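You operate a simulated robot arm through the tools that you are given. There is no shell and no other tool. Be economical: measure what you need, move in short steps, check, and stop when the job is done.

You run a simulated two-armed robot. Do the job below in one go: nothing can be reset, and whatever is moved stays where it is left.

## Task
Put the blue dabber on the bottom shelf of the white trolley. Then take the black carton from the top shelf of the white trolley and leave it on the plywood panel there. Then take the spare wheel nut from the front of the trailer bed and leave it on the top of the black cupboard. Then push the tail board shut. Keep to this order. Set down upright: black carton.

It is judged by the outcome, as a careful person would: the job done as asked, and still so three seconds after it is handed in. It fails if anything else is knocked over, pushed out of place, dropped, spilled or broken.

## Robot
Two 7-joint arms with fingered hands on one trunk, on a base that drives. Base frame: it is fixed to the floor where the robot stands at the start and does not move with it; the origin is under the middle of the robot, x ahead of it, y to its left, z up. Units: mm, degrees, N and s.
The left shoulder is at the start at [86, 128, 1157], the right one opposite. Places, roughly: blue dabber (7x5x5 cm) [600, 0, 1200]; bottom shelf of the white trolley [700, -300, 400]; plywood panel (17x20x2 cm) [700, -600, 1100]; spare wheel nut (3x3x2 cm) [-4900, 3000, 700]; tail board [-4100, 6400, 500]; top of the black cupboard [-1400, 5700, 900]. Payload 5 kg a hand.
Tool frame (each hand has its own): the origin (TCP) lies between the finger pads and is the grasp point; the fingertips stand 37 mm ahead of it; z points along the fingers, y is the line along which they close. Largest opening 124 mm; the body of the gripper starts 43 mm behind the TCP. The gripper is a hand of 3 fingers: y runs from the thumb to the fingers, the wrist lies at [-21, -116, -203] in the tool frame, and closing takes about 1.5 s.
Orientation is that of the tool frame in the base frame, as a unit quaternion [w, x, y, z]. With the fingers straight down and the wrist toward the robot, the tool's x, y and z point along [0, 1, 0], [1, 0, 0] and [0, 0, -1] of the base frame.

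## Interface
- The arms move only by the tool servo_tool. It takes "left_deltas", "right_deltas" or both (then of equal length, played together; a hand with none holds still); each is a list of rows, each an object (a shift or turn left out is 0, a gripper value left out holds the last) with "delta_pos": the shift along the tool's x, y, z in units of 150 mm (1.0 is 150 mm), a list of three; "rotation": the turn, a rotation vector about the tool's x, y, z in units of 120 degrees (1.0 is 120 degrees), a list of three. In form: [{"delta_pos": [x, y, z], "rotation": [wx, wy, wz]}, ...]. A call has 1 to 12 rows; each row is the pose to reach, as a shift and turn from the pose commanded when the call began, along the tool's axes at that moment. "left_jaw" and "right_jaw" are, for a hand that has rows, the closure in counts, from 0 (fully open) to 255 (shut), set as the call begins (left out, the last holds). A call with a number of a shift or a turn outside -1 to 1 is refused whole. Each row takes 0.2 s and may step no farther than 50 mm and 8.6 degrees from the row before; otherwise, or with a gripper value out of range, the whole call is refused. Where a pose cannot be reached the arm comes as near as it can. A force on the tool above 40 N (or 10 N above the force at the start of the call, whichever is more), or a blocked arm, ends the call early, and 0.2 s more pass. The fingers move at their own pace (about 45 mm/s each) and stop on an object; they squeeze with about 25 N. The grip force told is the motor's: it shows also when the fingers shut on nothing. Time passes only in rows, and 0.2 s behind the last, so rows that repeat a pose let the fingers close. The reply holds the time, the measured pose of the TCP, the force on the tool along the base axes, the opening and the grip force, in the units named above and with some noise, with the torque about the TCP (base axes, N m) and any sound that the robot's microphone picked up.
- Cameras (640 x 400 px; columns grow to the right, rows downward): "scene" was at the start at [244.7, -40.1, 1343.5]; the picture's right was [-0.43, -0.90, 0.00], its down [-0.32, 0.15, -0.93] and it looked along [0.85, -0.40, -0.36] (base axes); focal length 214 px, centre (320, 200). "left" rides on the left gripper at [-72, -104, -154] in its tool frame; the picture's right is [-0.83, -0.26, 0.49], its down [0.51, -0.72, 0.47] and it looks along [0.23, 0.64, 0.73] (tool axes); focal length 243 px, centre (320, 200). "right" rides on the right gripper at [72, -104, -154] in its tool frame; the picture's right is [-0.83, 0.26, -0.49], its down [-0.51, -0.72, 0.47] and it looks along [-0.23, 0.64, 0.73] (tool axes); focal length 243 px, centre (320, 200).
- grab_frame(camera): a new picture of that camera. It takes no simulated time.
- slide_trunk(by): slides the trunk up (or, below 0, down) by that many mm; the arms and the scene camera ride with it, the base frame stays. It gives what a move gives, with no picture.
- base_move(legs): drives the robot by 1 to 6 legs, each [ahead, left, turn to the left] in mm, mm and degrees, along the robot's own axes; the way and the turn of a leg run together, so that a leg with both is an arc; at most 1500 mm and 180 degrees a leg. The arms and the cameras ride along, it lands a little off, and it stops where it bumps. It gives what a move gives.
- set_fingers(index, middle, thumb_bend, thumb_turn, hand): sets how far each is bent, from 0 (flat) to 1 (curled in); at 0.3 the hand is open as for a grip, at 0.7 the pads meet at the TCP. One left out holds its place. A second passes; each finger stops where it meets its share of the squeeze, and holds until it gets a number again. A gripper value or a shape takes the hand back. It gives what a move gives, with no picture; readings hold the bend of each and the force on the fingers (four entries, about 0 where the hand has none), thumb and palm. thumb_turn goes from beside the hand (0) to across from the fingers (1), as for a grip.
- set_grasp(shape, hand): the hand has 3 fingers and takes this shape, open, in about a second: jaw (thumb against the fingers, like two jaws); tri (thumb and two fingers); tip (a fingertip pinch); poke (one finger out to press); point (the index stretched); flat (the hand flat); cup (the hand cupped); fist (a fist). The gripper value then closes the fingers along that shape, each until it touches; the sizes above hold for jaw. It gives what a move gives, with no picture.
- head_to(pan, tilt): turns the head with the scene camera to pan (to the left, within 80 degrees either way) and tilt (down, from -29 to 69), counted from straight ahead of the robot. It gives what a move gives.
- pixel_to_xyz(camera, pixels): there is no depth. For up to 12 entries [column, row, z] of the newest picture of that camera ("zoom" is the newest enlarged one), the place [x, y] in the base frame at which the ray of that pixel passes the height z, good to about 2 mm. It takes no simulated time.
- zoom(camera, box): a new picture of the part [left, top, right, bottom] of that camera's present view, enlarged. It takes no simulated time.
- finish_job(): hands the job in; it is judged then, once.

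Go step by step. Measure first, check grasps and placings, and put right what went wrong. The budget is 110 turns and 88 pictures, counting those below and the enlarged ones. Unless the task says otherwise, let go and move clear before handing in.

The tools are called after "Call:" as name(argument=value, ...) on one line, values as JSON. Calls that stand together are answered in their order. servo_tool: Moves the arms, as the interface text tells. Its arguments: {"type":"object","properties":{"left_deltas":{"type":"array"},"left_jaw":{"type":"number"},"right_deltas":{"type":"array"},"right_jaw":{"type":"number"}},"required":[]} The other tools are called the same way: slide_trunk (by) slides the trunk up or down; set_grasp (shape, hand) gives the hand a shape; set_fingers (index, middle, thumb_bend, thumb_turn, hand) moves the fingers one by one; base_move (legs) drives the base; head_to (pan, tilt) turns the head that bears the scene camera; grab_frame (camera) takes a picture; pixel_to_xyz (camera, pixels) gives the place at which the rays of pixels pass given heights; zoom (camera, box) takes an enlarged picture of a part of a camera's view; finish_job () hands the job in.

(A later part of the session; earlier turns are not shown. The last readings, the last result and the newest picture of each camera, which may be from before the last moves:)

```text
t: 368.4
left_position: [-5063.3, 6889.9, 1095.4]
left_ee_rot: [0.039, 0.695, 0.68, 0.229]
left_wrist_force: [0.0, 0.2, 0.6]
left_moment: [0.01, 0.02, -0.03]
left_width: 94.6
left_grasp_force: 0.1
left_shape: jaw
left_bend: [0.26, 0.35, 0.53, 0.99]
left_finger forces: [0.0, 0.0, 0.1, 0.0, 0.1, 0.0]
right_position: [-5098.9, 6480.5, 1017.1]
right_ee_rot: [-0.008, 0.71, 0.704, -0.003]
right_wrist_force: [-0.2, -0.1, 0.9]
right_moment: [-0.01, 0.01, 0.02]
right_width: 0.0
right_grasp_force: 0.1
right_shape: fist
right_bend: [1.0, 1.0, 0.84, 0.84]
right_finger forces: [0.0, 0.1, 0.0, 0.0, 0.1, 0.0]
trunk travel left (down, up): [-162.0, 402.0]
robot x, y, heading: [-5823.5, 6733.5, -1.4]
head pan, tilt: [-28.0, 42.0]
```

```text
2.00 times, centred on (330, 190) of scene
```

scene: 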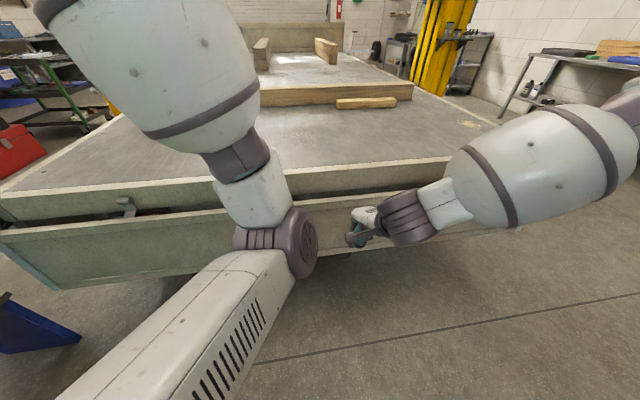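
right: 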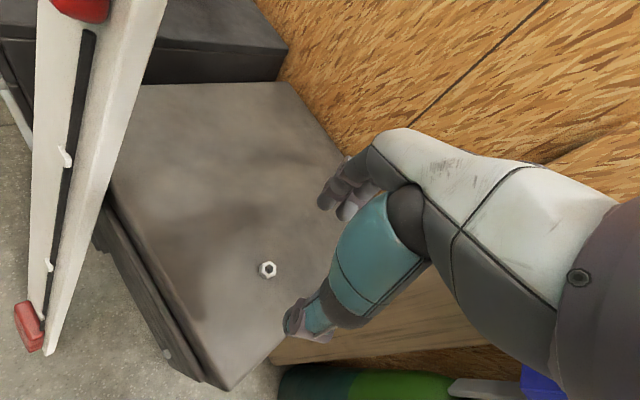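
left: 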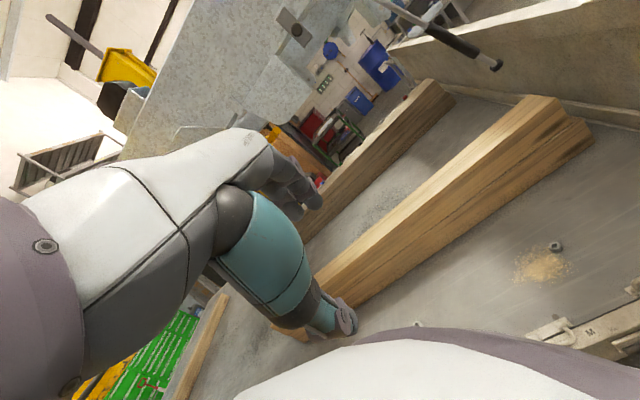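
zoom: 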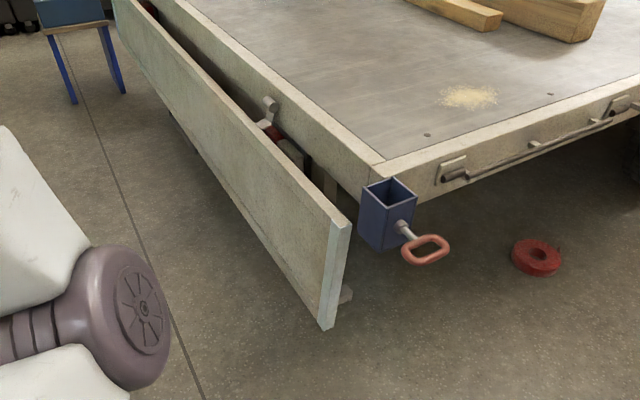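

This profile shows it well: the board stands off the bed with a bracket behind its bottom edge (345,293) and a catch hook on the bed (270,105). I solve the tilt by intersecting the end's corners with one x.

Call:
pixel_to_xyz(camera="zoom", pixels=[[350, 225, 650], [350, 225, 600], [350, 225, 550], [334, 328, 450], [334, 328, 400], [334, 328, 350], [332, 232, 600], [318, 318, 400], [387, 163, 690], [365, 205, 600], [365, 205, 640], [348, 295, 400]])

```text
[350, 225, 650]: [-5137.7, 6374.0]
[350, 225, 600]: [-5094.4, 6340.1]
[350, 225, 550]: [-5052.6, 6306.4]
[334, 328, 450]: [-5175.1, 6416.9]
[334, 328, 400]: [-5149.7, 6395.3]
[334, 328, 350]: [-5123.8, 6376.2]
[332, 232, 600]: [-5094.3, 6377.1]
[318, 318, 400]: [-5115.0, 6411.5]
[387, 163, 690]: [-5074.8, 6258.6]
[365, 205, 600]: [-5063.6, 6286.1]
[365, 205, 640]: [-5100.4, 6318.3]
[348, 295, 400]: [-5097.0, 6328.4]
```

The end corners solve to a vertical board (top z≈610, bottom z≈300, inner face y≈6340) on offset hinges near (y≈6307, z≈650). I'll swing it up from this end: hand as a horizontal rod behind its lower edge, then along an arc. First I back off, shift the left arm away and pitch the right hand 60°.

Call:
base_move(legs=[[-250, 0, 1.3]])

Call:
servo_tool(left_deltas=[{"delta_pos": [0.28, -0.01, 0.08]}, {"delta_pos": [0.56, -0.02, 0.16]}, {"delta_pos": [0.8, -0.03, 0.22]}])

Call:
servo_tool(right_deltas=[{"delta_pos": [-0.15, 0, 0], "rotation": [-0.0625, 0, 0]}, {"delta_pos": [-0.3, 0, 0], "rotation": [-0.125, 0, 0]}, {"delta_pos": [-0.45, 0, 0], "rotation": [-0.1875, 0, 0]}, {"delta_pos": [-0.6, 0, 0], "rotation": [-0.25, 0, 0]}, {"delta_pos": [-0.75, 0, 0], "rotation": [-0.3125, 0, 0]}, {"delta_pos": [-0.9, 0, 0], "rotation": [-0.375, 0, 0]}, {"delta_pos": [-1.0, 0, 0], "rotation": [-0.4375, 0, 0]}, {"delta_pos": [-1.0, 0, 0], "rotation": [-0.5, 0, 0]}, {"delta_pos": [-1.0, 0, 0], "rotation": [-0.5, 0, 0]}])

Call:
slide_trunk(by=-155)

```text
t: 370.2
left_position: [-5315.1, 6909.0, 1097.6]
left_ee_rot: [0.036, 0.689, 0.687, 0.23]
left_wrist_force: [-0.2, 0.0, 0.2]
left_moment: [-0.02, -0.03, 0.03]
left_width: 94.9
left_grasp_force: 0.0
left_shape: jaw
left_bend: [0.26, 0.35, 0.53, 0.99]
left_finger forces: [0.0, 0.1, 0.0, 0.1, 0.1, 0.0]
right_position: [-5342.6, 6497.9, 1017.9]
right_ee_rot: [-0.009, 0.702, 0.712, -0.004]
right_wrist_force: [-0.3, -0.7, -0.1]
right_moment: [0.02, 0.01, -0.02]
right_width: 0.1
right_grasp_force: 0.0
right_shape: fist
right_bend: [1.0, 1.0, 0.84, 0.84]
right_finger forces: [0.1, 0.0, 0.0, 0.0, 0.1, 0.0]
trunk travel left (down, up): [-162.0, 402.0]
robot x, y, heading: [-6073.6, 6734.9, -0.2]
head pan, tilt: [-28.0, 42.0]
```

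```text
t: 371.1
left_position: [-5312.7, 7034.4, 1096.2]
left_ee_rot: [0.037, 0.689, 0.686, 0.23]
left_wrist_force: [-0.2, 0.2, -0.6]
left_moment: [-0.03, 0.02, -0.01]
left_width: 94.6
left_grasp_force: 0.1
left_shape: jaw
left_bend: [0.27, 0.35, 0.53, 0.99]
left_finger forces: [0.0, 0.0, 0.0, 0.0, 0.1, 0.0]
right_position: [-5342.7, 6498.8, 1016.9]
right_ee_rot: [-0.008, 0.703, 0.711, -0.004]
right_wrist_force: [-0.1, -0.3, 0.2]
right_moment: [-0.01, -0.02, 0.0]
right_width: 0.0
right_grasp_force: 0.3
right_shape: fist
right_bend: [1.0, 1.0, 0.84, 0.84]
right_finger forces: [0.1, 0.0, 0.1, 0.1, 0.0, 0.0]
trunk travel left (down, up): [-162.0, 402.0]
robot x, y, heading: [-6073.8, 6737.9, -0.0]
head pan, tilt: [-28.0, 42.0]
```

```text
t: 373.1
left_position: [-5312.9, 7033.3, 1096.7]
left_ee_rot: [0.037, 0.689, 0.686, 0.229]
left_wrist_force: [1.0, 0.3, 0.5]
left_moment: [0.0, -0.01, 0.01]
left_width: 95.1
left_grasp_force: 0.1
left_shape: jaw
left_bend: [0.27, 0.35, 0.53, 0.99]
left_finger forces: [0.0, 0.0, 0.0, 0.1, 0.1, 0.0]
right_position: [-5339.9, 6348.8, 1016.2]
right_ee_rot: [0.345, 0.612, 0.618, 0.353]
right_wrist_force: [-0.1, 0.0, 0.0]
right_moment: [-0.02, -0.02, -0.04]
right_width: 0.0
right_grasp_force: 0.1
right_shape: fist
right_bend: [1.0, 1.0, 0.84, 0.84]
right_finger forces: [0.1, 0.0, 0.0, 0.0, 0.0, 0.1]
trunk travel left (down, up): [-162.0, 402.0]
robot x, y, heading: [-6069.6, 6737.1, -0.1]
head pan, tilt: [-28.0, 42.0]
```

```text
t: 374.8
left_position: [-5307.0, 7032.2, 950.8]
left_ee_rot: [0.036, 0.689, 0.687, 0.23]
left_wrist_force: [0.3, -0.6, 0.7]
left_moment: [0.01, -0.01, 0.0]
left_width: 94.7
left_grasp_force: 0.1
left_shape: jaw
left_bend: [0.27, 0.35, 0.53, 0.99]
left_finger forces: [0.0, 0.0, 0.1, 0.1, 0.0, 0.1]
right_position: [-5340.2, 6348.0, 861.3]
right_ee_rot: [0.345, 0.612, 0.618, 0.352]
right_wrist_force: [-0.2, 0.9, -0.4]
right_moment: [0.0, 0.01, 0.01]
right_width: 0.0
right_grasp_force: 0.1
right_shape: fist
right_bend: [1.0, 1.0, 0.84, 0.84]
right_finger forces: [0.0, 0.1, 0.0, 0.1, 0.1, 0.1]
trunk travel left (down, up): [-7.0, 557.0]
robot x, y, heading: [-6069.5, 6734.7, -0.2]
head pan, tilt: [-28.0, 42.0]
```

The hand is now a horizontal rod. I lower it to z≈335 at y≈6268, still outside the trailer's side.

Call:
servo_tool(right_deltas=[{"delta_pos": [-0.044, -0.252, 0.146]}, {"delta_pos": [-0.088, -0.505, 0.291]}, {"delta_pos": [-0.133, -0.757, 0.437]}])

Call:
servo_tool(right_deltas=[{"delta_pos": [-0.044, -0.252, 0.146]}, {"delta_pos": [-0.088, -0.505, 0.291]}, {"delta_pos": [-0.133, -0.757, 0.437]}])

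Call:
servo_tool(right_deltas=[{"delta_pos": [-0.044, -0.252, 0.146]}, {"delta_pos": [-0.088, -0.505, 0.291]}, {"delta_pos": [-0.133, -0.757, 0.437]}])

Call:
servo_tool(right_deltas=[{"delta_pos": [-0.044, -0.252, 0.146]}, {"delta_pos": [-0.088, -0.505, 0.291]}, {"delta_pos": [-0.133, -0.757, 0.437]}, {"delta_pos": [-0.133, -0.757, 0.437]}])

```text
t: 375.6
left_position: [-5306.5, 7032.1, 949.6]
left_ee_rot: [0.036, 0.688, 0.687, 0.229]
left_wrist_force: [-0.7, 0.7, 0.4]
left_moment: [-0.02, 0.03, 0.0]
left_width: 94.9
left_grasp_force: 0.0
left_shape: jaw
left_bend: [0.27, 0.35, 0.53, 0.99]
left_finger forces: [0.0, 0.0, 0.1, 0.1, 0.0, 0.0]
right_position: [-5342.0, 6326.2, 730.0]
right_ee_rot: [0.346, 0.613, 0.617, 0.353]
right_wrist_force: [0.0, 0.2, 1.1]
right_moment: [0.02, 0.01, -0.03]
right_width: 0.2
right_grasp_force: 0.1
right_shape: fist
right_bend: [1.0, 1.0, 0.84, 0.84]
right_finger forces: [0.0, 0.0, 0.1, 0.0, 0.0, 0.0]
trunk travel left (down, up): [-7.0, 557.0]
robot x, y, heading: [-6071.8, 6734.6, -0.2]
head pan, tilt: [-28.0, 42.0]
```

```text
t: 376.4
left_position: [-5307.1, 7032.4, 951.0]
left_ee_rot: [0.036, 0.689, 0.687, 0.229]
left_wrist_force: [0.6, 0.4, 0.0]
left_moment: [0.0, 0.01, -0.01]
left_width: 94.8
left_grasp_force: 0.0
left_shape: jaw
left_bend: [0.27, 0.35, 0.53, 0.99]
left_finger forces: [0.0, 0.0, 0.0, 0.0, 0.0, 0.0]
right_position: [-5343.1, 6307.5, 599.5]
right_ee_rot: [0.345, 0.612, 0.618, 0.353]
right_wrist_force: [0.0, 0.2, 0.0]
right_moment: [-0.01, 0.01, -0.04]
right_width: 0.1
right_grasp_force: 0.1
right_shape: fist
right_bend: [1.0, 1.0, 0.84, 0.84]
right_finger forces: [0.0, 0.0, 0.0, 0.0, 0.0, 0.1]
trunk travel left (down, up): [-7.0, 557.0]
robot x, y, heading: [-6073.3, 6738.0, -0.2]
head pan, tilt: [-28.0, 42.0]
```

```text
t: 377.2
left_position: [-5306.7, 7033.1, 951.4]
left_ee_rot: [0.035, 0.689, 0.687, 0.229]
left_wrist_force: [0.6, 0.0, 0.4]
left_moment: [0.02, -0.03, 0.04]
left_width: 94.6
left_grasp_force: 0.1
left_shape: jaw
left_bend: [0.27, 0.35, 0.53, 0.99]
left_finger forces: [0.0, 0.0, 0.1, 0.0, 0.0, 0.1]
right_position: [-5344.0, 6293.1, 465.9]
right_ee_rot: [0.344, 0.612, 0.618, 0.353]
right_wrist_force: [0.6, -0.7, -0.5]
right_moment: [-0.02, 0.01, -0.02]
right_width: 0.0
right_grasp_force: 0.1
right_shape: fist
right_bend: [1.0, 1.0, 0.84, 0.84]
right_finger forces: [0.0, 0.0, 0.0, 0.0, 0.0, 0.1]
trunk travel left (down, up): [-7.0, 557.0]
robot x, y, heading: [-6071.2, 6735.3, -0.1]
head pan, tilt: [-28.0, 42.0]
```

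```text
t: 378.2
left_position: [-5306.0, 7032.5, 951.5]
left_ee_rot: [0.036, 0.688, 0.687, 0.229]
left_wrist_force: [-0.1, 0.2, -0.2]
left_moment: [0.0, -0.01, 0.0]
left_width: 94.8
left_grasp_force: 0.1
left_shape: jaw
left_bend: [0.27, 0.35, 0.53, 0.99]
left_finger forces: [0.1, 0.1, 0.1, 0.0, 0.1, 0.0]
right_position: [-5347.6, 6270.3, 336.0]
right_ee_rot: [0.345, 0.612, 0.618, 0.353]
right_wrist_force: [0.1, -0.2, -0.2]
right_moment: [0.01, 0.02, -0.01]
right_width: 0.0
right_grasp_force: 0.0
right_shape: fist
right_bend: [1.0, 1.0, 0.84, 0.84]
right_finger forces: [0.1, 0.0, 0.0, 0.0, 0.0, 0.1]
trunk travel left (down, up): [-7.0, 557.0]
robot x, y, heading: [-6070.2, 6736.2, -0.2]
head pan, tilt: [-28.0, 42.0]
```

Now I insert the hand behind the board's end by driving ahead 340 mm.

Call:
base_move(legs=[[340, 0, 0.2]])

Call:
servo_tool(right_deltas=[{"delta_pos": [0.1, 0, 0]}, {"delta_pos": [0.2, 0, 0]}, {"delta_pos": [0.3, 0, 0]}, {"delta_pos": [0.4, 0, 0]}, {"delta_pos": [0.5, 0, 0]}, {"delta_pos": [0.6, 0, 0]}])

```text
t: 380.5
left_position: [-4957.3, 7029.2, 950.3]
left_ee_rot: [0.036, 0.69, 0.686, 0.229]
left_wrist_force: [0.7, -0.1, 0.5]
left_moment: [-0.02, 0.05, 0.02]
left_width: 94.6
left_grasp_force: 0.2
left_shape: jaw
left_bend: [0.27, 0.35, 0.53, 0.99]
left_finger forces: [0.0, 0.1, 0.0, 0.1, 0.0, 0.1]
right_position: [-5001.0, 6266.6, 335.6]
right_ee_rot: [0.344, 0.614, 0.617, 0.351]
right_wrist_force: [0.8, 0.6, 0.2]
right_moment: [-0.03, -0.01, -0.01]
right_width: 0.0
right_grasp_force: 0.1
right_shape: fist
right_bend: [1.0, 1.0, 0.84, 0.84]
right_finger forces: [0.0, 0.0, 0.0, 0.1, 0.0, 0.1]
trunk travel left (down, up): [-7.0, 557.0]
robot x, y, heading: [-5723.9, 6734.5, -0.3]
head pan, tilt: [-28.0, 42.0]
```

```text
t: 381.9
left_position: [-4958.7, 7028.2, 949.8]
left_ee_rot: [0.037, 0.69, 0.685, 0.229]
left_wrist_force: [0.7, -0.5, -0.8]
left_moment: [-0.02, 0.01, -0.01]
left_width: 95.0
left_grasp_force: 0.0
left_shape: jaw
left_bend: [0.27, 0.35, 0.53, 0.99]
left_finger forces: [0.0, 0.0, 0.0, 0.1, 0.0, 0.0]
right_position: [-5004.0, 6354.2, 336.3]
right_ee_rot: [0.345, 0.614, 0.617, 0.352]
right_wrist_force: [0.1, -13.1, -1.6]
right_moment: [0.92, -0.1, 0.63]
right_width: 0.0
right_grasp_force: 0.1
right_shape: fist
right_bend: [1.0, 1.0, 0.84, 0.84]
right_finger forces: [9.3, 0.1, 0.0, 0.0, 0.0, 3.5]
trunk travel left (down, up): [-7.0, 557.0]
robot x, y, heading: [-5726.0, 6733.4, -0.1]
head pan, tilt: [-28.0, 42.0]
```

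The hand moved past the board's old face with 13 N: the board swings outward, as thought. I follow the arc about the hinge.

Call:
servo_tool(right_deltas=[{"delta_pos": [0.11, 0.015, -0.009]}, {"delta_pos": [0.22, 0.045, -0.026]}, {"delta_pos": [0.33, 0.085, -0.049]}, {"delta_pos": [0.44, 0.127, -0.073]}, {"delta_pos": [0.54, 0.172, -0.1]}, {"delta_pos": [0.633, 0.22, -0.127]}])

Call:
servo_tool(right_deltas=[{"delta_pos": [0.1, 0.055, -0.032]}, {"delta_pos": [0.2, 0.112, -0.065]}, {"delta_pos": [0.3, 0.175, -0.101]}, {"delta_pos": [0.4, 0.243, -0.14]}, {"delta_pos": [0.49, 0.31, -0.179]}, {"delta_pos": [0.567, 0.381, -0.22]}])

```text
t: 383.3
left_position: [-4958.7, 7028.8, 950.1]
left_ee_rot: [0.035, 0.69, 0.686, 0.229]
left_wrist_force: [0.9, 0.3, 0.3]
left_moment: [-0.01, 0.01, -0.02]
left_width: 94.7
left_grasp_force: 0.0
left_shape: jaw
left_bend: [0.27, 0.35, 0.53, 0.99]
left_finger forces: [0.1, 0.1, 0.0, 0.0, 0.0, 0.0]
right_position: [-5001.6, 6450.7, 373.7]
right_ee_rot: [0.344, 0.613, 0.618, 0.352]
right_wrist_force: [-5.9, -15.5, -15.6]
right_moment: [0.91, -1.07, 0.83]
right_width: 0.0
right_grasp_force: 0.0
right_shape: fist
right_bend: [1.0, 1.0, 0.84, 0.84]
right_finger forces: [21.4, 0.0, 0.0, 0.0, 0.1, 0.0]
trunk travel left (down, up): [-7.0, 557.0]
robot x, y, heading: [-5724.8, 6734.8, -0.3]
head pan, tilt: [-28.0, 42.0]
```

```text
t: 384.7
left_position: [-4957.2, 7025.6, 951.7]
left_ee_rot: [0.036, 0.69, 0.686, 0.229]
left_wrist_force: [-0.3, -0.2, 0.3]
left_moment: [0.02, 0.01, 0.0]
left_width: 94.8
left_grasp_force: 0.1
left_shape: jaw
left_bend: [0.27, 0.35, 0.53, 0.99]
left_finger forces: [0.0, 0.0, 0.0, 0.0, 0.0, 0.0]
right_position: [-5002.7, 6533.0, 442.5]
right_ee_rot: [0.346, 0.614, 0.615, 0.353]
right_wrist_force: [2.6, -37.7, -8.2]
right_moment: [2.87, -0.27, 1.94]
right_width: 0.1
right_grasp_force: 0.0
right_shape: fist
right_bend: [1.0, 1.0, 0.84, 0.84]
right_finger forces: [0.1, 1.4, 0.0, 0.0, 0.0, 34.4]
trunk travel left (down, up): [-7.0, 557.0]
robot x, y, heading: [-5722.3, 6733.6, -0.3]
head pan, tilt: [-28.0, 42.0]
```

The board follows (θ≈50°), force ≈38 N mostly sideways, so I steer the path more upward, closer to the hinge.

Call:
servo_tool(right_deltas=[{"delta_pos": [-0.03, 0.1, -0.058]}, {"delta_pos": [-0.02, 0.2, -0.116]}, {"delta_pos": [0.0, 0.3, -0.173]}, {"delta_pos": [0.03, 0.41, -0.237]}, {"delta_pos": [0.06, 0.525, -0.303]}])

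```text
t: 385.2
left_position: [-4957.9, 7030.3, 949.7]
left_ee_rot: [0.035, 0.69, 0.687, 0.228]
left_wrist_force: [0.7, -0.9, 0.3]
left_moment: [0.03, 0.0, 0.03]
left_width: 94.8
left_grasp_force: 0.1
left_shape: jaw
left_bend: [0.27, 0.35, 0.53, 0.99]
left_finger forces: [0.0, 0.1, 0.0, 0.0, 0.0, 0.0]
right_position: [-5003.9, 6537.7, 451.8]
right_ee_rot: [0.337, 0.615, 0.623, 0.346]
right_wrist_force: [1.0, -4.7, -28.4]
right_moment: [0.37, -1.49, 0.21]
right_width: 0.0
right_grasp_force: 0.1
right_shape: fist
right_bend: [1.0, 1.0, 0.84, 0.84]
right_finger forces: [0.8, 0.7, 0.1, 0.1, 0.0, 42.6]
trunk travel left (down, up): [-7.0, 557.0]
robot x, y, heading: [-5723.6, 6732.2, -0.4]
head pan, tilt: [-28.0, 42.0]
stopped in row 2 (right hand): the force on the tool passed its limit (the readings are from after the stop); the commanded pose is now the measured one
```

The board needs ~29 N statically here (light enough), the peaks come from speed. I continue in slower, tangential steps.

Call:
servo_tool(right_deltas=[{"delta_pos": [0.027, 0.024, -0.014]}, {"delta_pos": [0.054, 0.049, -0.028]}, {"delta_pos": [0.081, 0.074, -0.043]}, {"delta_pos": [0.108, 0.1, -0.058]}, {"delta_pos": [0.134, 0.127, -0.073]}, {"delta_pos": [0.16, 0.154, -0.089]}, {"delta_pos": [0.185, 0.181, -0.104]}, {"delta_pos": [0.21, 0.208, -0.12]}, {"delta_pos": [0.234, 0.236, -0.136]}, {"delta_pos": [0.257, 0.263, -0.152]}, {"delta_pos": [0.279, 0.29, -0.167]}, {"delta_pos": [0.3, 0.3175, -0.183]}])

```text
t: 386.2
left_position: [-4956.8, 7027.9, 949.5]
left_ee_rot: [0.034, 0.69, 0.686, 0.229]
left_wrist_force: [0.6, -0.7, 0.2]
left_moment: [0.02, -0.01, 0.04]
left_width: 94.6
left_grasp_force: 0.1
left_shape: jaw
left_bend: [0.27, 0.35, 0.53, 0.99]
left_finger forces: [0.1, 0.1, 0.1, 0.1, 0.0, 0.0]
right_position: [-5003.9, 6547.0, 470.0]
right_ee_rot: [0.338, 0.616, 0.621, 0.347]
right_wrist_force: [0.6, -16.0, -23.5]
right_moment: [1.37, -1.12, 0.81]
right_width: 0.0
right_grasp_force: 0.0
right_shape: fist
right_bend: [1.0, 1.0, 0.84, 0.84]
right_finger forces: [0.5, 0.9, 0.1, 0.1, 0.1, 31.0]
trunk travel left (down, up): [-7.0, 557.0]
robot x, y, heading: [-5721.4, 6729.2, -0.5]
head pan, tilt: [-28.0, 42.0]
stopped in row 4 (right hand): the force on the tool passed its limit (the readings are from after the stop); the commanded pose is now the measured one
```

Progress, but it keeps tripping the limit. I continue with several slower pushes, working slightly outward for leverage.

Call:
servo_tool(right_deltas=[{"delta_pos": [0.016, 0.011, -0.0064]}, {"delta_pos": [0.032, 0.022, -0.0128]}, {"delta_pos": [0.048, 0.033, -0.019]}, {"delta_pos": [0.064, 0.044, -0.0256]}, {"delta_pos": [0.08, 0.055, -0.032]}, {"delta_pos": [0.096, 0.066, -0.038]}, {"delta_pos": [0.112, 0.077, -0.045]}, {"delta_pos": [0.128, 0.088, -0.051]}, {"delta_pos": [0.144, 0.1, -0.058]}, {"delta_pos": [0.16, 0.11, -0.064]}])

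Call:
servo_tool(right_deltas=[{"delta_pos": [0.013, 0.013, -0.0077]}, {"delta_pos": [0.027, 0.027, -0.0154]}, {"delta_pos": [0.04, 0.04, -0.023]}, {"delta_pos": [0.054, 0.053, -0.031]}, {"delta_pos": [0.067, 0.067, -0.038]}, {"delta_pos": [0.08, 0.08, -0.046]}, {"delta_pos": [0.094, 0.093, -0.054]}, {"delta_pos": [0.107, 0.106, -0.062]}, {"delta_pos": [0.12, 0.12, -0.069]}, {"delta_pos": [0.134, 0.133, -0.077]}])

Call:
servo_tool(right_deltas=[{"delta_pos": [0.013, 0.013, -0.0077]}, {"delta_pos": [0.027, 0.027, -0.0154]}, {"delta_pos": [0.04, 0.04, -0.023]}, {"delta_pos": [0.054, 0.053, -0.031]}, {"delta_pos": [0.067, 0.067, -0.038]}, {"delta_pos": [0.08, 0.08, -0.046]}, {"delta_pos": [0.094, 0.093, -0.054]}, {"delta_pos": [0.107, 0.106, -0.062]}, {"delta_pos": [0.12, 0.12, -0.069]}, {"delta_pos": [0.134, 0.133, -0.077]}])

```text
t: 386.9
left_position: [-4954.8, 7025.6, 950.2]
left_ee_rot: [0.035, 0.69, 0.686, 0.229]
left_wrist_force: [-0.3, -0.3, -0.1]
left_moment: [0.05, 0.02, 0.03]
left_width: 94.7
left_grasp_force: 0.0
left_shape: jaw
left_bend: [0.27, 0.35, 0.53, 0.99]
left_finger forces: [0.0, 0.0, 0.1, 0.0, 0.0, 0.1]
right_position: [-5003.1, 6548.2, 474.3]
right_ee_rot: [0.342, 0.617, 0.619, 0.347]
right_wrist_force: [1.0, -16.2, -23.9]
right_moment: [1.25, -1.11, 0.8]
right_width: 0.1
right_grasp_force: 0.0
right_shape: fist
right_bend: [1.0, 1.0, 0.84, 0.84]
right_finger forces: [0.5, 0.7, 0.1, 0.1, 0.0, 29.6]
trunk travel left (down, up): [-7.0, 557.0]
robot x, y, heading: [-5724.1, 6734.8, -0.5]
head pan, tilt: [-28.0, 42.0]
stopped in row 3 (right hand): the force on the tool passed its limit (the readings are from after the stop); the commanded pose is now the measured one
```

```text
t: 387.7
left_position: [-4955.5, 7025.1, 949.7]
left_ee_rot: [0.035, 0.691, 0.685, 0.229]
left_wrist_force: [0.4, -0.5, -0.1]
left_moment: [0.03, 0.01, 0.02]
left_width: 94.9
left_grasp_force: 0.0
left_shape: jaw
left_bend: [0.27, 0.35, 0.53, 0.99]
left_finger forces: [0.0, 0.1, 0.1, 0.0, 0.0, 0.0]
right_position: [-5002.8, 6551.0, 480.8]
right_ee_rot: [0.341, 0.618, 0.618, 0.346]
right_wrist_force: [0.4, -14.9, -24.4]
right_moment: [1.26, -1.13, 0.77]
right_width: 0.1
right_grasp_force: 0.0
right_shape: fist
right_bend: [1.0, 1.0, 0.84, 0.84]
right_finger forces: [0.5, 0.6, 0.0, 0.0, 0.0, 28.7]
trunk travel left (down, up): [-7.0, 557.0]
robot x, y, heading: [-5723.2, 6733.2, -0.4]
head pan, tilt: [-28.0, 42.0]
stopped in row 4 (right hand): the force on the tool passed its limit (the readings are from after the stop); the commanded pose is now the measured one
```

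```text
t: 388.4
left_position: [-4955.8, 7023.4, 949.4]
left_ee_rot: [0.036, 0.692, 0.684, 0.228]
left_wrist_force: [0.1, -0.2, -0.2]
left_moment: [0.0, 0.01, 0.03]
left_width: 94.9
left_grasp_force: 0.1
left_shape: jaw
left_bend: [0.27, 0.35, 0.53, 0.99]
left_finger forces: [0.0, 0.0, 0.1, 0.0, 0.1, 0.0]
right_position: [-5004.4, 6553.5, 487.3]
right_ee_rot: [0.341, 0.619, 0.618, 0.346]
right_wrist_force: [1.2, -15.0, -24.5]
right_moment: [1.15, -1.11, 0.71]
right_width: 0.1
right_grasp_force: 0.0
right_shape: fist
right_bend: [1.0, 1.0, 0.84, 0.84]
right_finger forces: [0.6, 0.6, 0.1, 0.1, 0.0, 30.8]
trunk travel left (down, up): [-7.0, 557.0]
robot x, y, heading: [-5725.5, 6733.5, -0.7]
head pan, tilt: [-28.0, 42.0]
stopped in row 3 (right hand): the force on the tool passed its limit (the readings are from after the stop); the commanded pose is now the measured one
```

Small steps gain only ~7 mm per call; bigger rows gained more. I try single larger tangential steps.

Call:
servo_tool(right_deltas=[{"delta_pos": [0.16, 0.2, -0.115]}, {"delta_pos": [0.29, 0.39, -0.225]}])

Call:
servo_tool(right_deltas=[{"delta_pos": [0.15, 0.2, -0.115]}, {"delta_pos": [0.27, 0.4, -0.23]}])

Call:
servo_tool(right_deltas=[{"delta_pos": [0.13, 0.21, -0.12]}, {"delta_pos": [0.24, 0.42, -0.24]}])

```text
t: 388.8
left_position: [-4954.9, 7021.5, 948.9]
left_ee_rot: [0.035, 0.692, 0.683, 0.229]
left_wrist_force: [1.0, 0.1, -0.1]
left_moment: [0.02, 0.0, 0.03]
left_width: 94.8
left_grasp_force: 0.0
left_shape: jaw
left_bend: [0.27, 0.35, 0.53, 0.99]
left_finger forces: [0.0, 0.0, 0.0, 0.1, 0.0, 0.0]
right_position: [-5005.9, 6554.8, 492.3]
right_ee_rot: [0.344, 0.62, 0.622, 0.333]
right_wrist_force: [1.2, -14.9, -24.3]
right_moment: [1.1, -1.12, 0.68]
right_width: 0.0
right_grasp_force: 0.3
right_shape: fist
right_bend: [1.0, 1.0, 0.84, 0.84]
right_finger forces: [0.8, 0.4, 0.1, 0.0, 0.1, 36.3]
trunk travel left (down, up): [-7.0, 557.0]
robot x, y, heading: [-5726.0, 6731.7, -0.8]
head pan, tilt: [-28.0, 42.0]
stopped in row 1 (right hand): the force on the tool passed its limit (the readings are from after the stop); the commanded pose is now the measured one
```

```text
t: 389.1
left_position: [-4953.6, 7019.9, 948.6]
left_ee_rot: [0.036, 0.692, 0.684, 0.229]
left_wrist_force: [0.8, -0.7, -0.8]
left_moment: [0.0, 0.02, 0.0]
left_width: 94.8
left_grasp_force: 0.0
left_shape: jaw
left_bend: [0.27, 0.35, 0.53, 0.99]
left_finger forces: [0.0, 0.0, 0.1, 0.1, 0.0, 0.0]
right_position: [-5008.9, 6553.4, 493.5]
right_ee_rot: [0.344, 0.621, 0.625, 0.324]
right_wrist_force: [0.5, -11.8, -26.1]
right_moment: [0.81, -1.21, 0.46]
right_width: 0.0
right_grasp_force: 0.1
right_shape: fist
right_bend: [1.0, 1.0, 0.84, 0.84]
right_finger forces: [0.7, 0.4, 0.0, 0.0, 0.0, 35.9]
trunk travel left (down, up): [-7.0, 557.0]
robot x, y, heading: [-5722.1, 6730.3, -0.8]
head pan, tilt: [-28.0, 42.0]
stopped in row 1 (right hand): the force on the tool passed its limit (the readings are from after the stop); the commanded pose is now the measured one
```

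```text
t: 389.4
left_position: [-4954.0, 7018.8, 948.9]
left_ee_rot: [0.036, 0.693, 0.683, 0.228]
left_wrist_force: [0.7, -0.4, 0.6]
left_moment: [0.04, 0.03, 0.01]
left_width: 94.8
left_grasp_force: 0.1
left_shape: jaw
left_bend: [0.27, 0.35, 0.53, 0.99]
left_finger forces: [0.1, 0.0, 0.0, 0.1, 0.0, 0.0]
right_position: [-5012.9, 6552.2, 494.9]
right_ee_rot: [0.344, 0.624, 0.629, 0.312]
right_wrist_force: [0.1, -11.3, -26.5]
right_moment: [0.81, -1.23, 0.51]
right_width: 0.0
right_grasp_force: 0.0
right_shape: fist
right_bend: [1.0, 1.0, 0.84, 0.84]
right_finger forces: [0.7, 0.2, 0.0, 0.0, 0.1, 36.0]
trunk travel left (down, up): [-7.0, 557.0]
robot x, y, heading: [-5723.9, 6729.8, -0.7]
head pan, tilt: [-28.0, 42.0]
stopped in row 1 (right hand): the force on the tool passed its limit (the readings are from after the stop); the commanded pose is now the measured one
```

Moving needs just over 40 N at this radius. I slide the hand ~35 mm outward along the board for better leverage and then push slowly again.

Call:
servo_tool(right_deltas=[{"delta_pos": [0.05, -0.03, 0.02]}, {"delta_pos": [0.1, -0.055, 0.036]}, {"delta_pos": [0.15, -0.08, 0.05]}, {"delta_pos": [0.205, -0.1, 0.065]}])

Call:
servo_tool(right_deltas=[{"delta_pos": [0.01, 0.0143, -0.0101]}, {"delta_pos": [0.02, 0.0286, -0.02]}, {"delta_pos": [0.03, 0.043, -0.03]}, {"delta_pos": [0.04, 0.057, -0.04]}, {"delta_pos": [0.05, 0.072, -0.05]}, {"delta_pos": [0.059, 0.086, -0.061]}, {"delta_pos": [0.068, 0.1, -0.071]}, {"delta_pos": [0.077, 0.114, -0.081]}, {"delta_pos": [0.086, 0.13, -0.092]}, {"delta_pos": [0.095, 0.145, -0.102]}, {"delta_pos": [0.104, 0.16, -0.112]}, {"delta_pos": [0.113, 0.175, -0.123]}])

Call:
servo_tool(right_deltas=[{"delta_pos": [0.01, 0.0143, -0.0101]}, {"delta_pos": [0.02, 0.0286, -0.02]}, {"delta_pos": [0.03, 0.043, -0.03]}, {"delta_pos": [0.04, 0.057, -0.04]}, {"delta_pos": [0.05, 0.072, -0.05]}, {"delta_pos": [0.059, 0.086, -0.061]}, {"delta_pos": [0.068, 0.1, -0.071]}, {"delta_pos": [0.077, 0.114, -0.081]}, {"delta_pos": [0.086, 0.13, -0.092]}, {"delta_pos": [0.095, 0.145, -0.102]}, {"delta_pos": [0.104, 0.16, -0.112]}, {"delta_pos": [0.113, 0.175, -0.123]}])

```text
t: 389.8
left_position: [-4953.1, 7016.4, 948.9]
left_ee_rot: [0.037, 0.694, 0.682, 0.228]
left_wrist_force: [0.3, -0.6, 0.0]
left_moment: [-0.02, -0.03, 0.01]
left_width: 95.0
left_grasp_force: 0.0
left_shape: jaw
left_bend: [0.27, 0.35, 0.53, 0.99]
left_finger forces: [0.1, 0.0, 0.0, 0.0, 0.0, 0.0]
right_position: [-5011.3, 6550.0, 491.3]
right_ee_rot: [0.351, 0.622, 0.628, 0.309]
right_wrist_force: [-0.1, -16.2, -23.6]
right_moment: [1.15, -1.11, 0.75]
right_width: 0.0
right_grasp_force: 0.0
right_shape: fist
right_bend: [1.0, 1.0, 0.84, 0.84]
right_finger forces: [0.7, 0.3, 0.1, 0.1, 0.1, 37.3]
trunk travel left (down, up): [-7.0, 557.0]
robot x, y, heading: [-5722.8, 6732.0, -0.8]
head pan, tilt: [-28.0, 42.0]
stopped in row 2 (right hand): the force on the tool passed its limit (the readings are from after the stop); the commanded pose is now the measured one
```

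```text
t: 390.6
left_position: [-4952.1, 7015.4, 949.5]
left_ee_rot: [0.037, 0.695, 0.681, 0.228]
left_wrist_force: [0.3, -0.4, -0.1]
left_moment: [0.02, -0.01, 0.04]
left_width: 94.5
left_grasp_force: 0.1
left_shape: jaw
left_bend: [0.27, 0.35, 0.53, 0.99]
left_finger forces: [0.0, 0.0, 0.0, 0.0, 0.0, 0.0]
right_position: [-5012.8, 6549.5, 493.3]
right_ee_rot: [0.352, 0.622, 0.631, 0.302]
right_wrist_force: [-0.6, -13.5, -25.3]
right_moment: [0.95, -1.22, 0.6]
right_width: 0.0
right_grasp_force: 0.0
right_shape: fist
right_bend: [1.0, 1.0, 0.84, 0.84]
right_finger forces: [0.6, 0.1, 0.0, 0.0, 0.0, 35.8]
trunk travel left (down, up): [-7.0, 557.0]
robot x, y, heading: [-5725.3, 6727.6, -1.3]
head pan, tilt: [-28.0, 42.0]
stopped in row 3 (right hand): the force on the tool passed its limit (the readings are from after the stop); the commanded pose is now the measured one
```

```text
t: 391.4
left_position: [-4952.0, 7013.8, 948.4]
left_ee_rot: [0.037, 0.695, 0.681, 0.228]
left_wrist_force: [-0.4, -0.9, -0.6]
left_moment: [0.02, 0.01, 0.0]
left_width: 95.0
left_grasp_force: 0.2
left_shape: jaw
left_bend: [0.27, 0.35, 0.53, 0.99]
left_finger forces: [0.0, 0.0, 0.0, 0.1, 0.0, 0.0]
right_position: [-5015.5, 6549.4, 494.3]
right_ee_rot: [0.354, 0.622, 0.633, 0.296]
right_wrist_force: [0.1, -12.5, -25.3]
right_moment: [0.82, -1.18, 0.54]
right_width: 0.0
right_grasp_force: 0.1
right_shape: fist
right_bend: [1.0, 1.0, 0.84, 0.84]
right_finger forces: [0.7, 0.2, 0.0, 0.0, 0.0, 35.2]
trunk travel left (down, up): [-7.0, 557.0]
robot x, y, heading: [-5727.5, 6728.1, -1.2]
head pan, tilt: [-28.0, 42.0]
stopped in row 4 (right hand): the force on the tool passed its limit (the readings are from after the stop); the commanded pose is now the measured one
```

The hand seems stuck at its contact. I lower it off the board, re-square it, shift 60 mm outward, and push up again with the better lever arm.

Call:
servo_tool(right_deltas=[{"delta_pos": [-0.08, -0.104, 0.072], "rotation": [-0.009, 0.009, 0.006]}, {"delta_pos": [-0.16, -0.208, 0.144], "rotation": [-0.018, 0.018, 0.013]}, {"delta_pos": [-0.05, -0.268, 0.185], "rotation": [-0.027, 0.027, 0.02]}, {"delta_pos": [0.06, -0.325, 0.225], "rotation": [-0.036, 0.036, 0.026]}, {"delta_pos": [0.173, -0.383, 0.266], "rotation": [-0.036, 0.036, 0.026]}, {"delta_pos": [0.173, -0.383, 0.266], "rotation": [-0.036, 0.036, 0.026]}])

Call:
servo_tool(right_deltas=[{"delta_pos": [0.022, 0.021, -0.012]}, {"delta_pos": [0.044, 0.042, -0.024]}, {"delta_pos": [0.066, 0.063, -0.036]}, {"delta_pos": [0.088, 0.084, -0.048]}, {"delta_pos": [0.108, 0.108, -0.062]}, {"delta_pos": [0.128, 0.132, -0.076]}, {"delta_pos": [0.147, 0.156, -0.09]}, {"delta_pos": [0.166, 0.18, -0.104]}, {"delta_pos": [0.184, 0.205, -0.118]}, {"delta_pos": [0.202, 0.23, -0.133]}, {"delta_pos": [0.219, 0.256, -0.148]}, {"delta_pos": [0.235, 0.282, -0.163]}])

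```text
t: 391.9
left_position: [-4953.9, 7015.6, 949.9]
left_ee_rot: [0.036, 0.694, 0.682, 0.228]
left_wrist_force: [0.2, 1.1, -0.3]
left_moment: [0.04, -0.02, 0.0]
left_width: 94.9
left_grasp_force: 0.1
left_shape: jaw
left_bend: [0.27, 0.35, 0.53, 0.99]
left_finger forces: [0.0, 0.0, 0.1, 0.0, 0.1, 0.1]
right_position: [-5015.6, 6542.3, 471.9]
right_ee_rot: [0.347, 0.618, 0.635, 0.307]
right_wrist_force: [1.1, -2.3, -29.7]
right_moment: [-0.03, -1.34, 0.03]
right_width: 0.2
right_grasp_force: 0.1
right_shape: fist
right_bend: [1.0, 1.0, 0.84, 0.84]
right_finger forces: [0.7, 0.2, 0.0, 0.0, 0.1, 48.5]
trunk travel left (down, up): [-7.0, 557.0]
robot x, y, heading: [-5728.4, 6727.3, -0.9]
head pan, tilt: [-28.0, 42.0]
stopped in row 2 (right hand): the force on the tool passed its limit (the readings are from after the stop); the commanded pose is now the measured one
```

```text
t: 392.8
left_position: [-4952.7, 7013.3, 949.5]
left_ee_rot: [0.037, 0.695, 0.681, 0.228]
left_wrist_force: [0.3, -0.4, 0.4]
left_moment: [0.01, 0.01, 0.02]
left_width: 94.6
left_grasp_force: 0.0
left_shape: jaw
left_bend: [0.27, 0.35, 0.53, 0.99]
left_finger forces: [0.0, 0.0, 0.1, 0.1, 0.0, 0.0]
right_position: [-5014.1, 6547.5, 484.4]
right_ee_rot: [0.35, 0.62, 0.632, 0.307]
right_wrist_force: [-0.4, -15.4, -25.2]
right_moment: [1.04, -1.23, 0.67]
right_width: 0.1
right_grasp_force: 0.0
right_shape: fist
right_bend: [1.0, 1.0, 0.84, 0.84]
right_finger forces: [0.7, 0.2, 0.0, 0.0, 0.1, 35.0]
trunk travel left (down, up): [-7.0, 557.0]
robot x, y, heading: [-5723.5, 6730.4, -1.3]
head pan, tilt: [-28.0, 42.0]
stopped in row 4 (right hand): the force on the tool passed its limit (the readings are from after the stop); the commanded pose is now the measured one
```

The board just follows the hand; the lever arm must be larger (≈340 mm) to stay under the limit. I let the board down gently to hanging and re-engage at its very bottom edge.

Call:
servo_tool(right_deltas=[{"delta_pos": [-0.048, -0.061, 0.043], "rotation": [-0.005, 0.005, 0.004]}, {"delta_pos": [-0.096, -0.121, 0.086], "rotation": [-0.01, 0.01, 0.007]}, {"delta_pos": [-0.144, -0.182, 0.129], "rotation": [-0.015, 0.015, 0.011]}, {"delta_pos": [-0.191, -0.243, 0.171], "rotation": [-0.02, 0.02, 0.015]}, {"delta_pos": [-0.239, -0.303, 0.214], "rotation": [-0.025, 0.025, 0.018]}, {"delta_pos": [-0.287, -0.364, 0.257], "rotation": [-0.03, 0.03, 0.022]}, {"delta_pos": [-0.35, -0.413, 0.292], "rotation": [-0.03, 0.03, 0.022]}, {"delta_pos": [-0.414, -0.461, 0.326], "rotation": [-0.03, 0.03, 0.022]}, {"delta_pos": [-0.477, -0.51, 0.361], "rotation": [-0.03, 0.03, 0.022]}, {"delta_pos": [-0.54, -0.558, 0.396], "rotation": [-0.03, 0.03, 0.022]}, {"delta_pos": [-0.604, -0.607, 0.43], "rotation": [-0.03, 0.03, 0.022]}, {"delta_pos": [-0.667, -0.655, 0.465], "rotation": [-0.03, 0.03, 0.022]}])

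Call:
servo_tool(right_deltas=[{"delta_pos": [-0.1, -0.05, 0.03]}, {"delta_pos": [-0.2, -0.09, 0.05]}, {"delta_pos": [-0.3, -0.13, 0.075]}, {"delta_pos": [-0.4, -0.17, 0.1]}, {"delta_pos": [-0.5, -0.21, 0.12]}, {"delta_pos": [-0.6, -0.25, 0.144]}, {"delta_pos": [-0.7, -0.28, 0.162]}, {"delta_pos": [-0.8, -0.31, 0.18]}, {"delta_pos": [-0.9, -0.33, 0.19]}, {"delta_pos": [-1.0, -0.346, 0.2]}])

Call:
servo_tool(right_deltas=[{"delta_pos": [-0.1, 0, 0]}, {"delta_pos": [-0.15, 0, 0]}])

```text
t: 393.3
left_position: [-4954.4, 7016.3, 948.8]
left_ee_rot: [0.036, 0.694, 0.681, 0.229]
left_wrist_force: [0.6, -0.5, -0.2]
left_moment: [0.05, -0.04, 0.0]
left_width: 94.9
left_grasp_force: 0.0
left_shape: jaw
left_bend: [0.27, 0.35, 0.53, 0.99]
left_finger forces: [0.0, 0.0, 0.1, 0.0, 0.1, 0.0]
right_position: [-5013.3, 6539.5, 463.2]
right_ee_rot: [0.344, 0.618, 0.632, 0.318]
right_wrist_force: [-0.4, -3.6, -29.3]
right_moment: [0.12, -1.46, 0.1]
right_width: 0.0
right_grasp_force: 0.0
right_shape: fist
right_bend: [1.0, 1.0, 0.84, 0.84]
right_finger forces: [0.7, 0.3, 0.1, 0.1, 0.0, 46.3]
trunk travel left (down, up): [-7.0, 557.0]
robot x, y, heading: [-5723.6, 6732.9, -1.1]
head pan, tilt: [-28.0, 42.0]
stopped in row 2 (right hand): the force on the tool passed its limit (the readings are from after the stop); the commanded pose is now the measured one
```

```text
t: 393.7
left_position: [-4954.5, 7017.2, 949.1]
left_ee_rot: [0.036, 0.693, 0.682, 0.229]
left_wrist_force: [-0.9, -1.3, 0.8]
left_moment: [-0.02, 0.04, 0.04]
left_width: 95.0
left_grasp_force: 0.0
left_shape: jaw
left_bend: [0.27, 0.35, 0.53, 0.99]
left_finger forces: [0.0, 0.0, 0.0, 0.0, 0.0, 0.0]
right_position: [-5014.2, 6534.3, 454.1]
right_ee_rot: [0.341, 0.618, 0.634, 0.316]
right_wrist_force: [0.6, -4.0, -30.0]
right_moment: [0.19, -1.45, 0.13]
right_width: 0.1
right_grasp_force: 0.0
right_shape: fist
right_bend: [1.0, 1.0, 0.84, 0.84]
right_finger forces: [0.6, 0.3, 0.0, 0.1, 0.1, 51.3]
trunk travel left (down, up): [-7.0, 557.0]
robot x, y, heading: [-5722.1, 6729.3, -1.1]
head pan, tilt: [-28.0, 42.0]
stopped in row 1 (right hand): the force on the tool passed its limit (the readings are from after the stop); the commanded pose is now the measured one
```

```text
t: 394.0
left_position: [-4954.5, 7018.0, 950.5]
left_ee_rot: [0.035, 0.693, 0.683, 0.228]
left_wrist_force: [-0.6, -1.1, -0.4]
left_moment: [0.03, 0.05, 0.06]
left_width: 94.9
left_grasp_force: 0.1
left_shape: jaw
left_bend: [0.27, 0.35, 0.53, 0.99]
left_finger forces: [0.1, 0.0, 0.0, 0.0, 0.0, 0.0]
right_position: [-5015.4, 6533.3, 449.7]
right_ee_rot: [0.337, 0.619, 0.636, 0.314]
right_wrist_force: [-1.0, -5.0, -28.7]
right_moment: [0.29, -1.39, 0.18]
right_width: 0.2
right_grasp_force: 0.1
right_shape: fist
right_bend: [1.0, 1.0, 0.84, 0.84]
right_finger forces: [0.3, 0.3, 0.0, 0.1, 0.0, 50.3]
trunk travel left (down, up): [-7.0, 557.0]
robot x, y, heading: [-5724.7, 6729.1, -0.9]
head pan, tilt: [-28.0, 42.0]
stopped in row 1 (right hand): the force on the tool passed its limit (the readings are from after the stop); the commanded pose is now the measured one
```

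The board's edge sits in the palm, so the lever is already the longest; speed seems to cost force. I test much slower pushing (about 7 mm/s) along the tangent.

Call:
servo_tool(right_deltas=[{"delta_pos": [0.0067, 0.0061, -0.0043]}, {"delta_pos": [0.0134, 0.0122, -0.0086]}, {"delta_pos": [0.02, 0.0183, -0.0129]}, {"delta_pos": [0.0268, 0.0244, -0.0172]}, {"delta_pos": [0.0335, 0.0305, -0.0215]}, {"delta_pos": [0.04, 0.0366, -0.0258]}, {"delta_pos": [0.0467, 0.0427, -0.03]}, {"delta_pos": [0.0534, 0.0488, -0.0344]}, {"delta_pos": [0.06, 0.055, -0.0387]}, {"delta_pos": [0.0667, 0.061, -0.043]}, {"delta_pos": [0.073, 0.0675, -0.0475]}, {"delta_pos": [0.079, 0.074, -0.052]}])

Call:
servo_tool(right_deltas=[{"delta_pos": [0.0064, 0.0064, -0.0045]}, {"delta_pos": [0.0128, 0.0128, -0.009]}, {"delta_pos": [0.0192, 0.0192, -0.0135]}, {"delta_pos": [0.0256, 0.0256, -0.018]}, {"delta_pos": [0.032, 0.032, -0.0225]}, {"delta_pos": [0.0384, 0.0384, -0.027]}, {"delta_pos": [0.0448, 0.0448, -0.0315]}, {"delta_pos": [0.0512, 0.0512, -0.036]}, {"delta_pos": [0.0576, 0.0576, -0.0405]}, {"delta_pos": [0.064, 0.064, -0.045]}, {"delta_pos": [0.07, 0.0705, -0.0495]}, {"delta_pos": [0.076, 0.077, -0.054]}])

Call:
servo_tool(right_deltas=[{"delta_pos": [0, 0.008, -0.0056]}, {"delta_pos": [0, 0.016, -0.0112]}, {"delta_pos": [0, 0.024, -0.0168]}, {"delta_pos": [0, 0.032, -0.0224]}, {"delta_pos": [0, 0.04, -0.028]}, {"delta_pos": [0, 0.048, -0.0336]}, {"delta_pos": [0, 0.056, -0.039]}, {"delta_pos": [0, 0.064, -0.0448]}, {"delta_pos": [0, 0.072, -0.05]}, {"delta_pos": [0, 0.08, -0.056]}])

```text
t: 396.1
left_position: [-4955.2, 7015.8, 950.0]
left_ee_rot: [0.037, 0.694, 0.682, 0.228]
left_wrist_force: [-0.4, 0.2, -1.0]
left_moment: [-0.02, -0.03, 0.05]
left_width: 94.8
left_grasp_force: 0.1
left_shape: jaw
left_bend: [0.27, 0.35, 0.53, 0.99]
left_finger forces: [0.0, 0.0, 0.1, 0.0, 0.1, 0.0]
right_position: [-5014.8, 6539.1, 461.1]
right_ee_rot: [0.339, 0.619, 0.636, 0.313]
right_wrist_force: [-0.5, -15.1, -22.8]
right_moment: [1.15, -1.17, 0.67]
right_width: 0.0
right_grasp_force: 0.1
right_shape: fist
right_bend: [1.0, 1.0, 0.84, 0.84]
right_finger forces: [0.3, 0.3, 0.1, 0.1, 0.1, 37.4]
trunk travel left (down, up): [-7.0, 557.0]
robot x, y, heading: [-5721.5, 6730.2, -0.9]
head pan, tilt: [-28.0, 42.0]
stopped in row 10 (right hand): the force on the tool passed its limit (the readings are from after the stop); the commanded pose is now the measured one
```

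```text
t: 397.2
left_position: [-4954.0, 7015.4, 948.9]
left_ee_rot: [0.036, 0.694, 0.682, 0.228]
left_wrist_force: [0.3, -0.5, -0.2]
left_moment: [0.04, 0.03, 0.05]
left_width: 95.1
left_grasp_force: 0.0
left_shape: jaw
left_bend: [0.27, 0.35, 0.53, 0.99]
left_finger forces: [0.0, 0.0, 0.1, 0.1, 0.1, 0.1]
right_position: [-5015.7, 6540.8, 466.6]
right_ee_rot: [0.34, 0.62, 0.634, 0.313]
right_wrist_force: [0.2, -15.9, -23.9]
right_moment: [1.16, -1.13, 0.66]
right_width: 0.0
right_grasp_force: 0.0
right_shape: fist
right_bend: [1.0, 1.0, 0.84, 0.84]
right_finger forces: [0.2, 0.3, 0.0, 0.0, 0.0, 34.5]
trunk travel left (down, up): [-7.0, 557.0]
robot x, y, heading: [-5721.4, 6732.7, -1.0]
head pan, tilt: [-28.0, 42.0]
stopped in row 5 (right hand): the force on the tool passed its limit (the readings are from after the stop); the commanded pose is now the measured one
```

```text
t: 398.9
left_position: [-4954.0, 7017.9, 949.1]
left_ee_rot: [0.035, 0.693, 0.683, 0.228]
left_wrist_force: [0.4, 0.5, -0.4]
left_moment: [0.04, 0.05, 0.03]
left_width: 94.6
left_grasp_force: 0.0
left_shape: jaw
left_bend: [0.27, 0.35, 0.53, 0.99]
left_finger forces: [0.0, 0.0, 0.0, 0.0, 0.0, 0.1]
right_position: [-5014.5, 6545.5, 474.4]
right_ee_rot: [0.337, 0.618, 0.637, 0.312]
right_wrist_force: [-0.8, -4.2, -29.4]
right_moment: [0.21, -1.44, 0.17]
right_width: 0.0
right_grasp_force: 0.0
right_shape: fist
right_bend: [1.0, 1.0, 0.84, 0.84]
right_finger forces: [0.4, 0.3, 0.0, 0.1, 0.0, 43.2]
trunk travel left (down, up): [-7.0, 557.0]
robot x, y, heading: [-5722.5, 6729.0, -1.0]
head pan, tilt: [-28.0, 42.0]
stopped in row 8 (right hand): the force on the tool passed its limit (the readings are from after the stop); the commanded pose is now the measured one
```

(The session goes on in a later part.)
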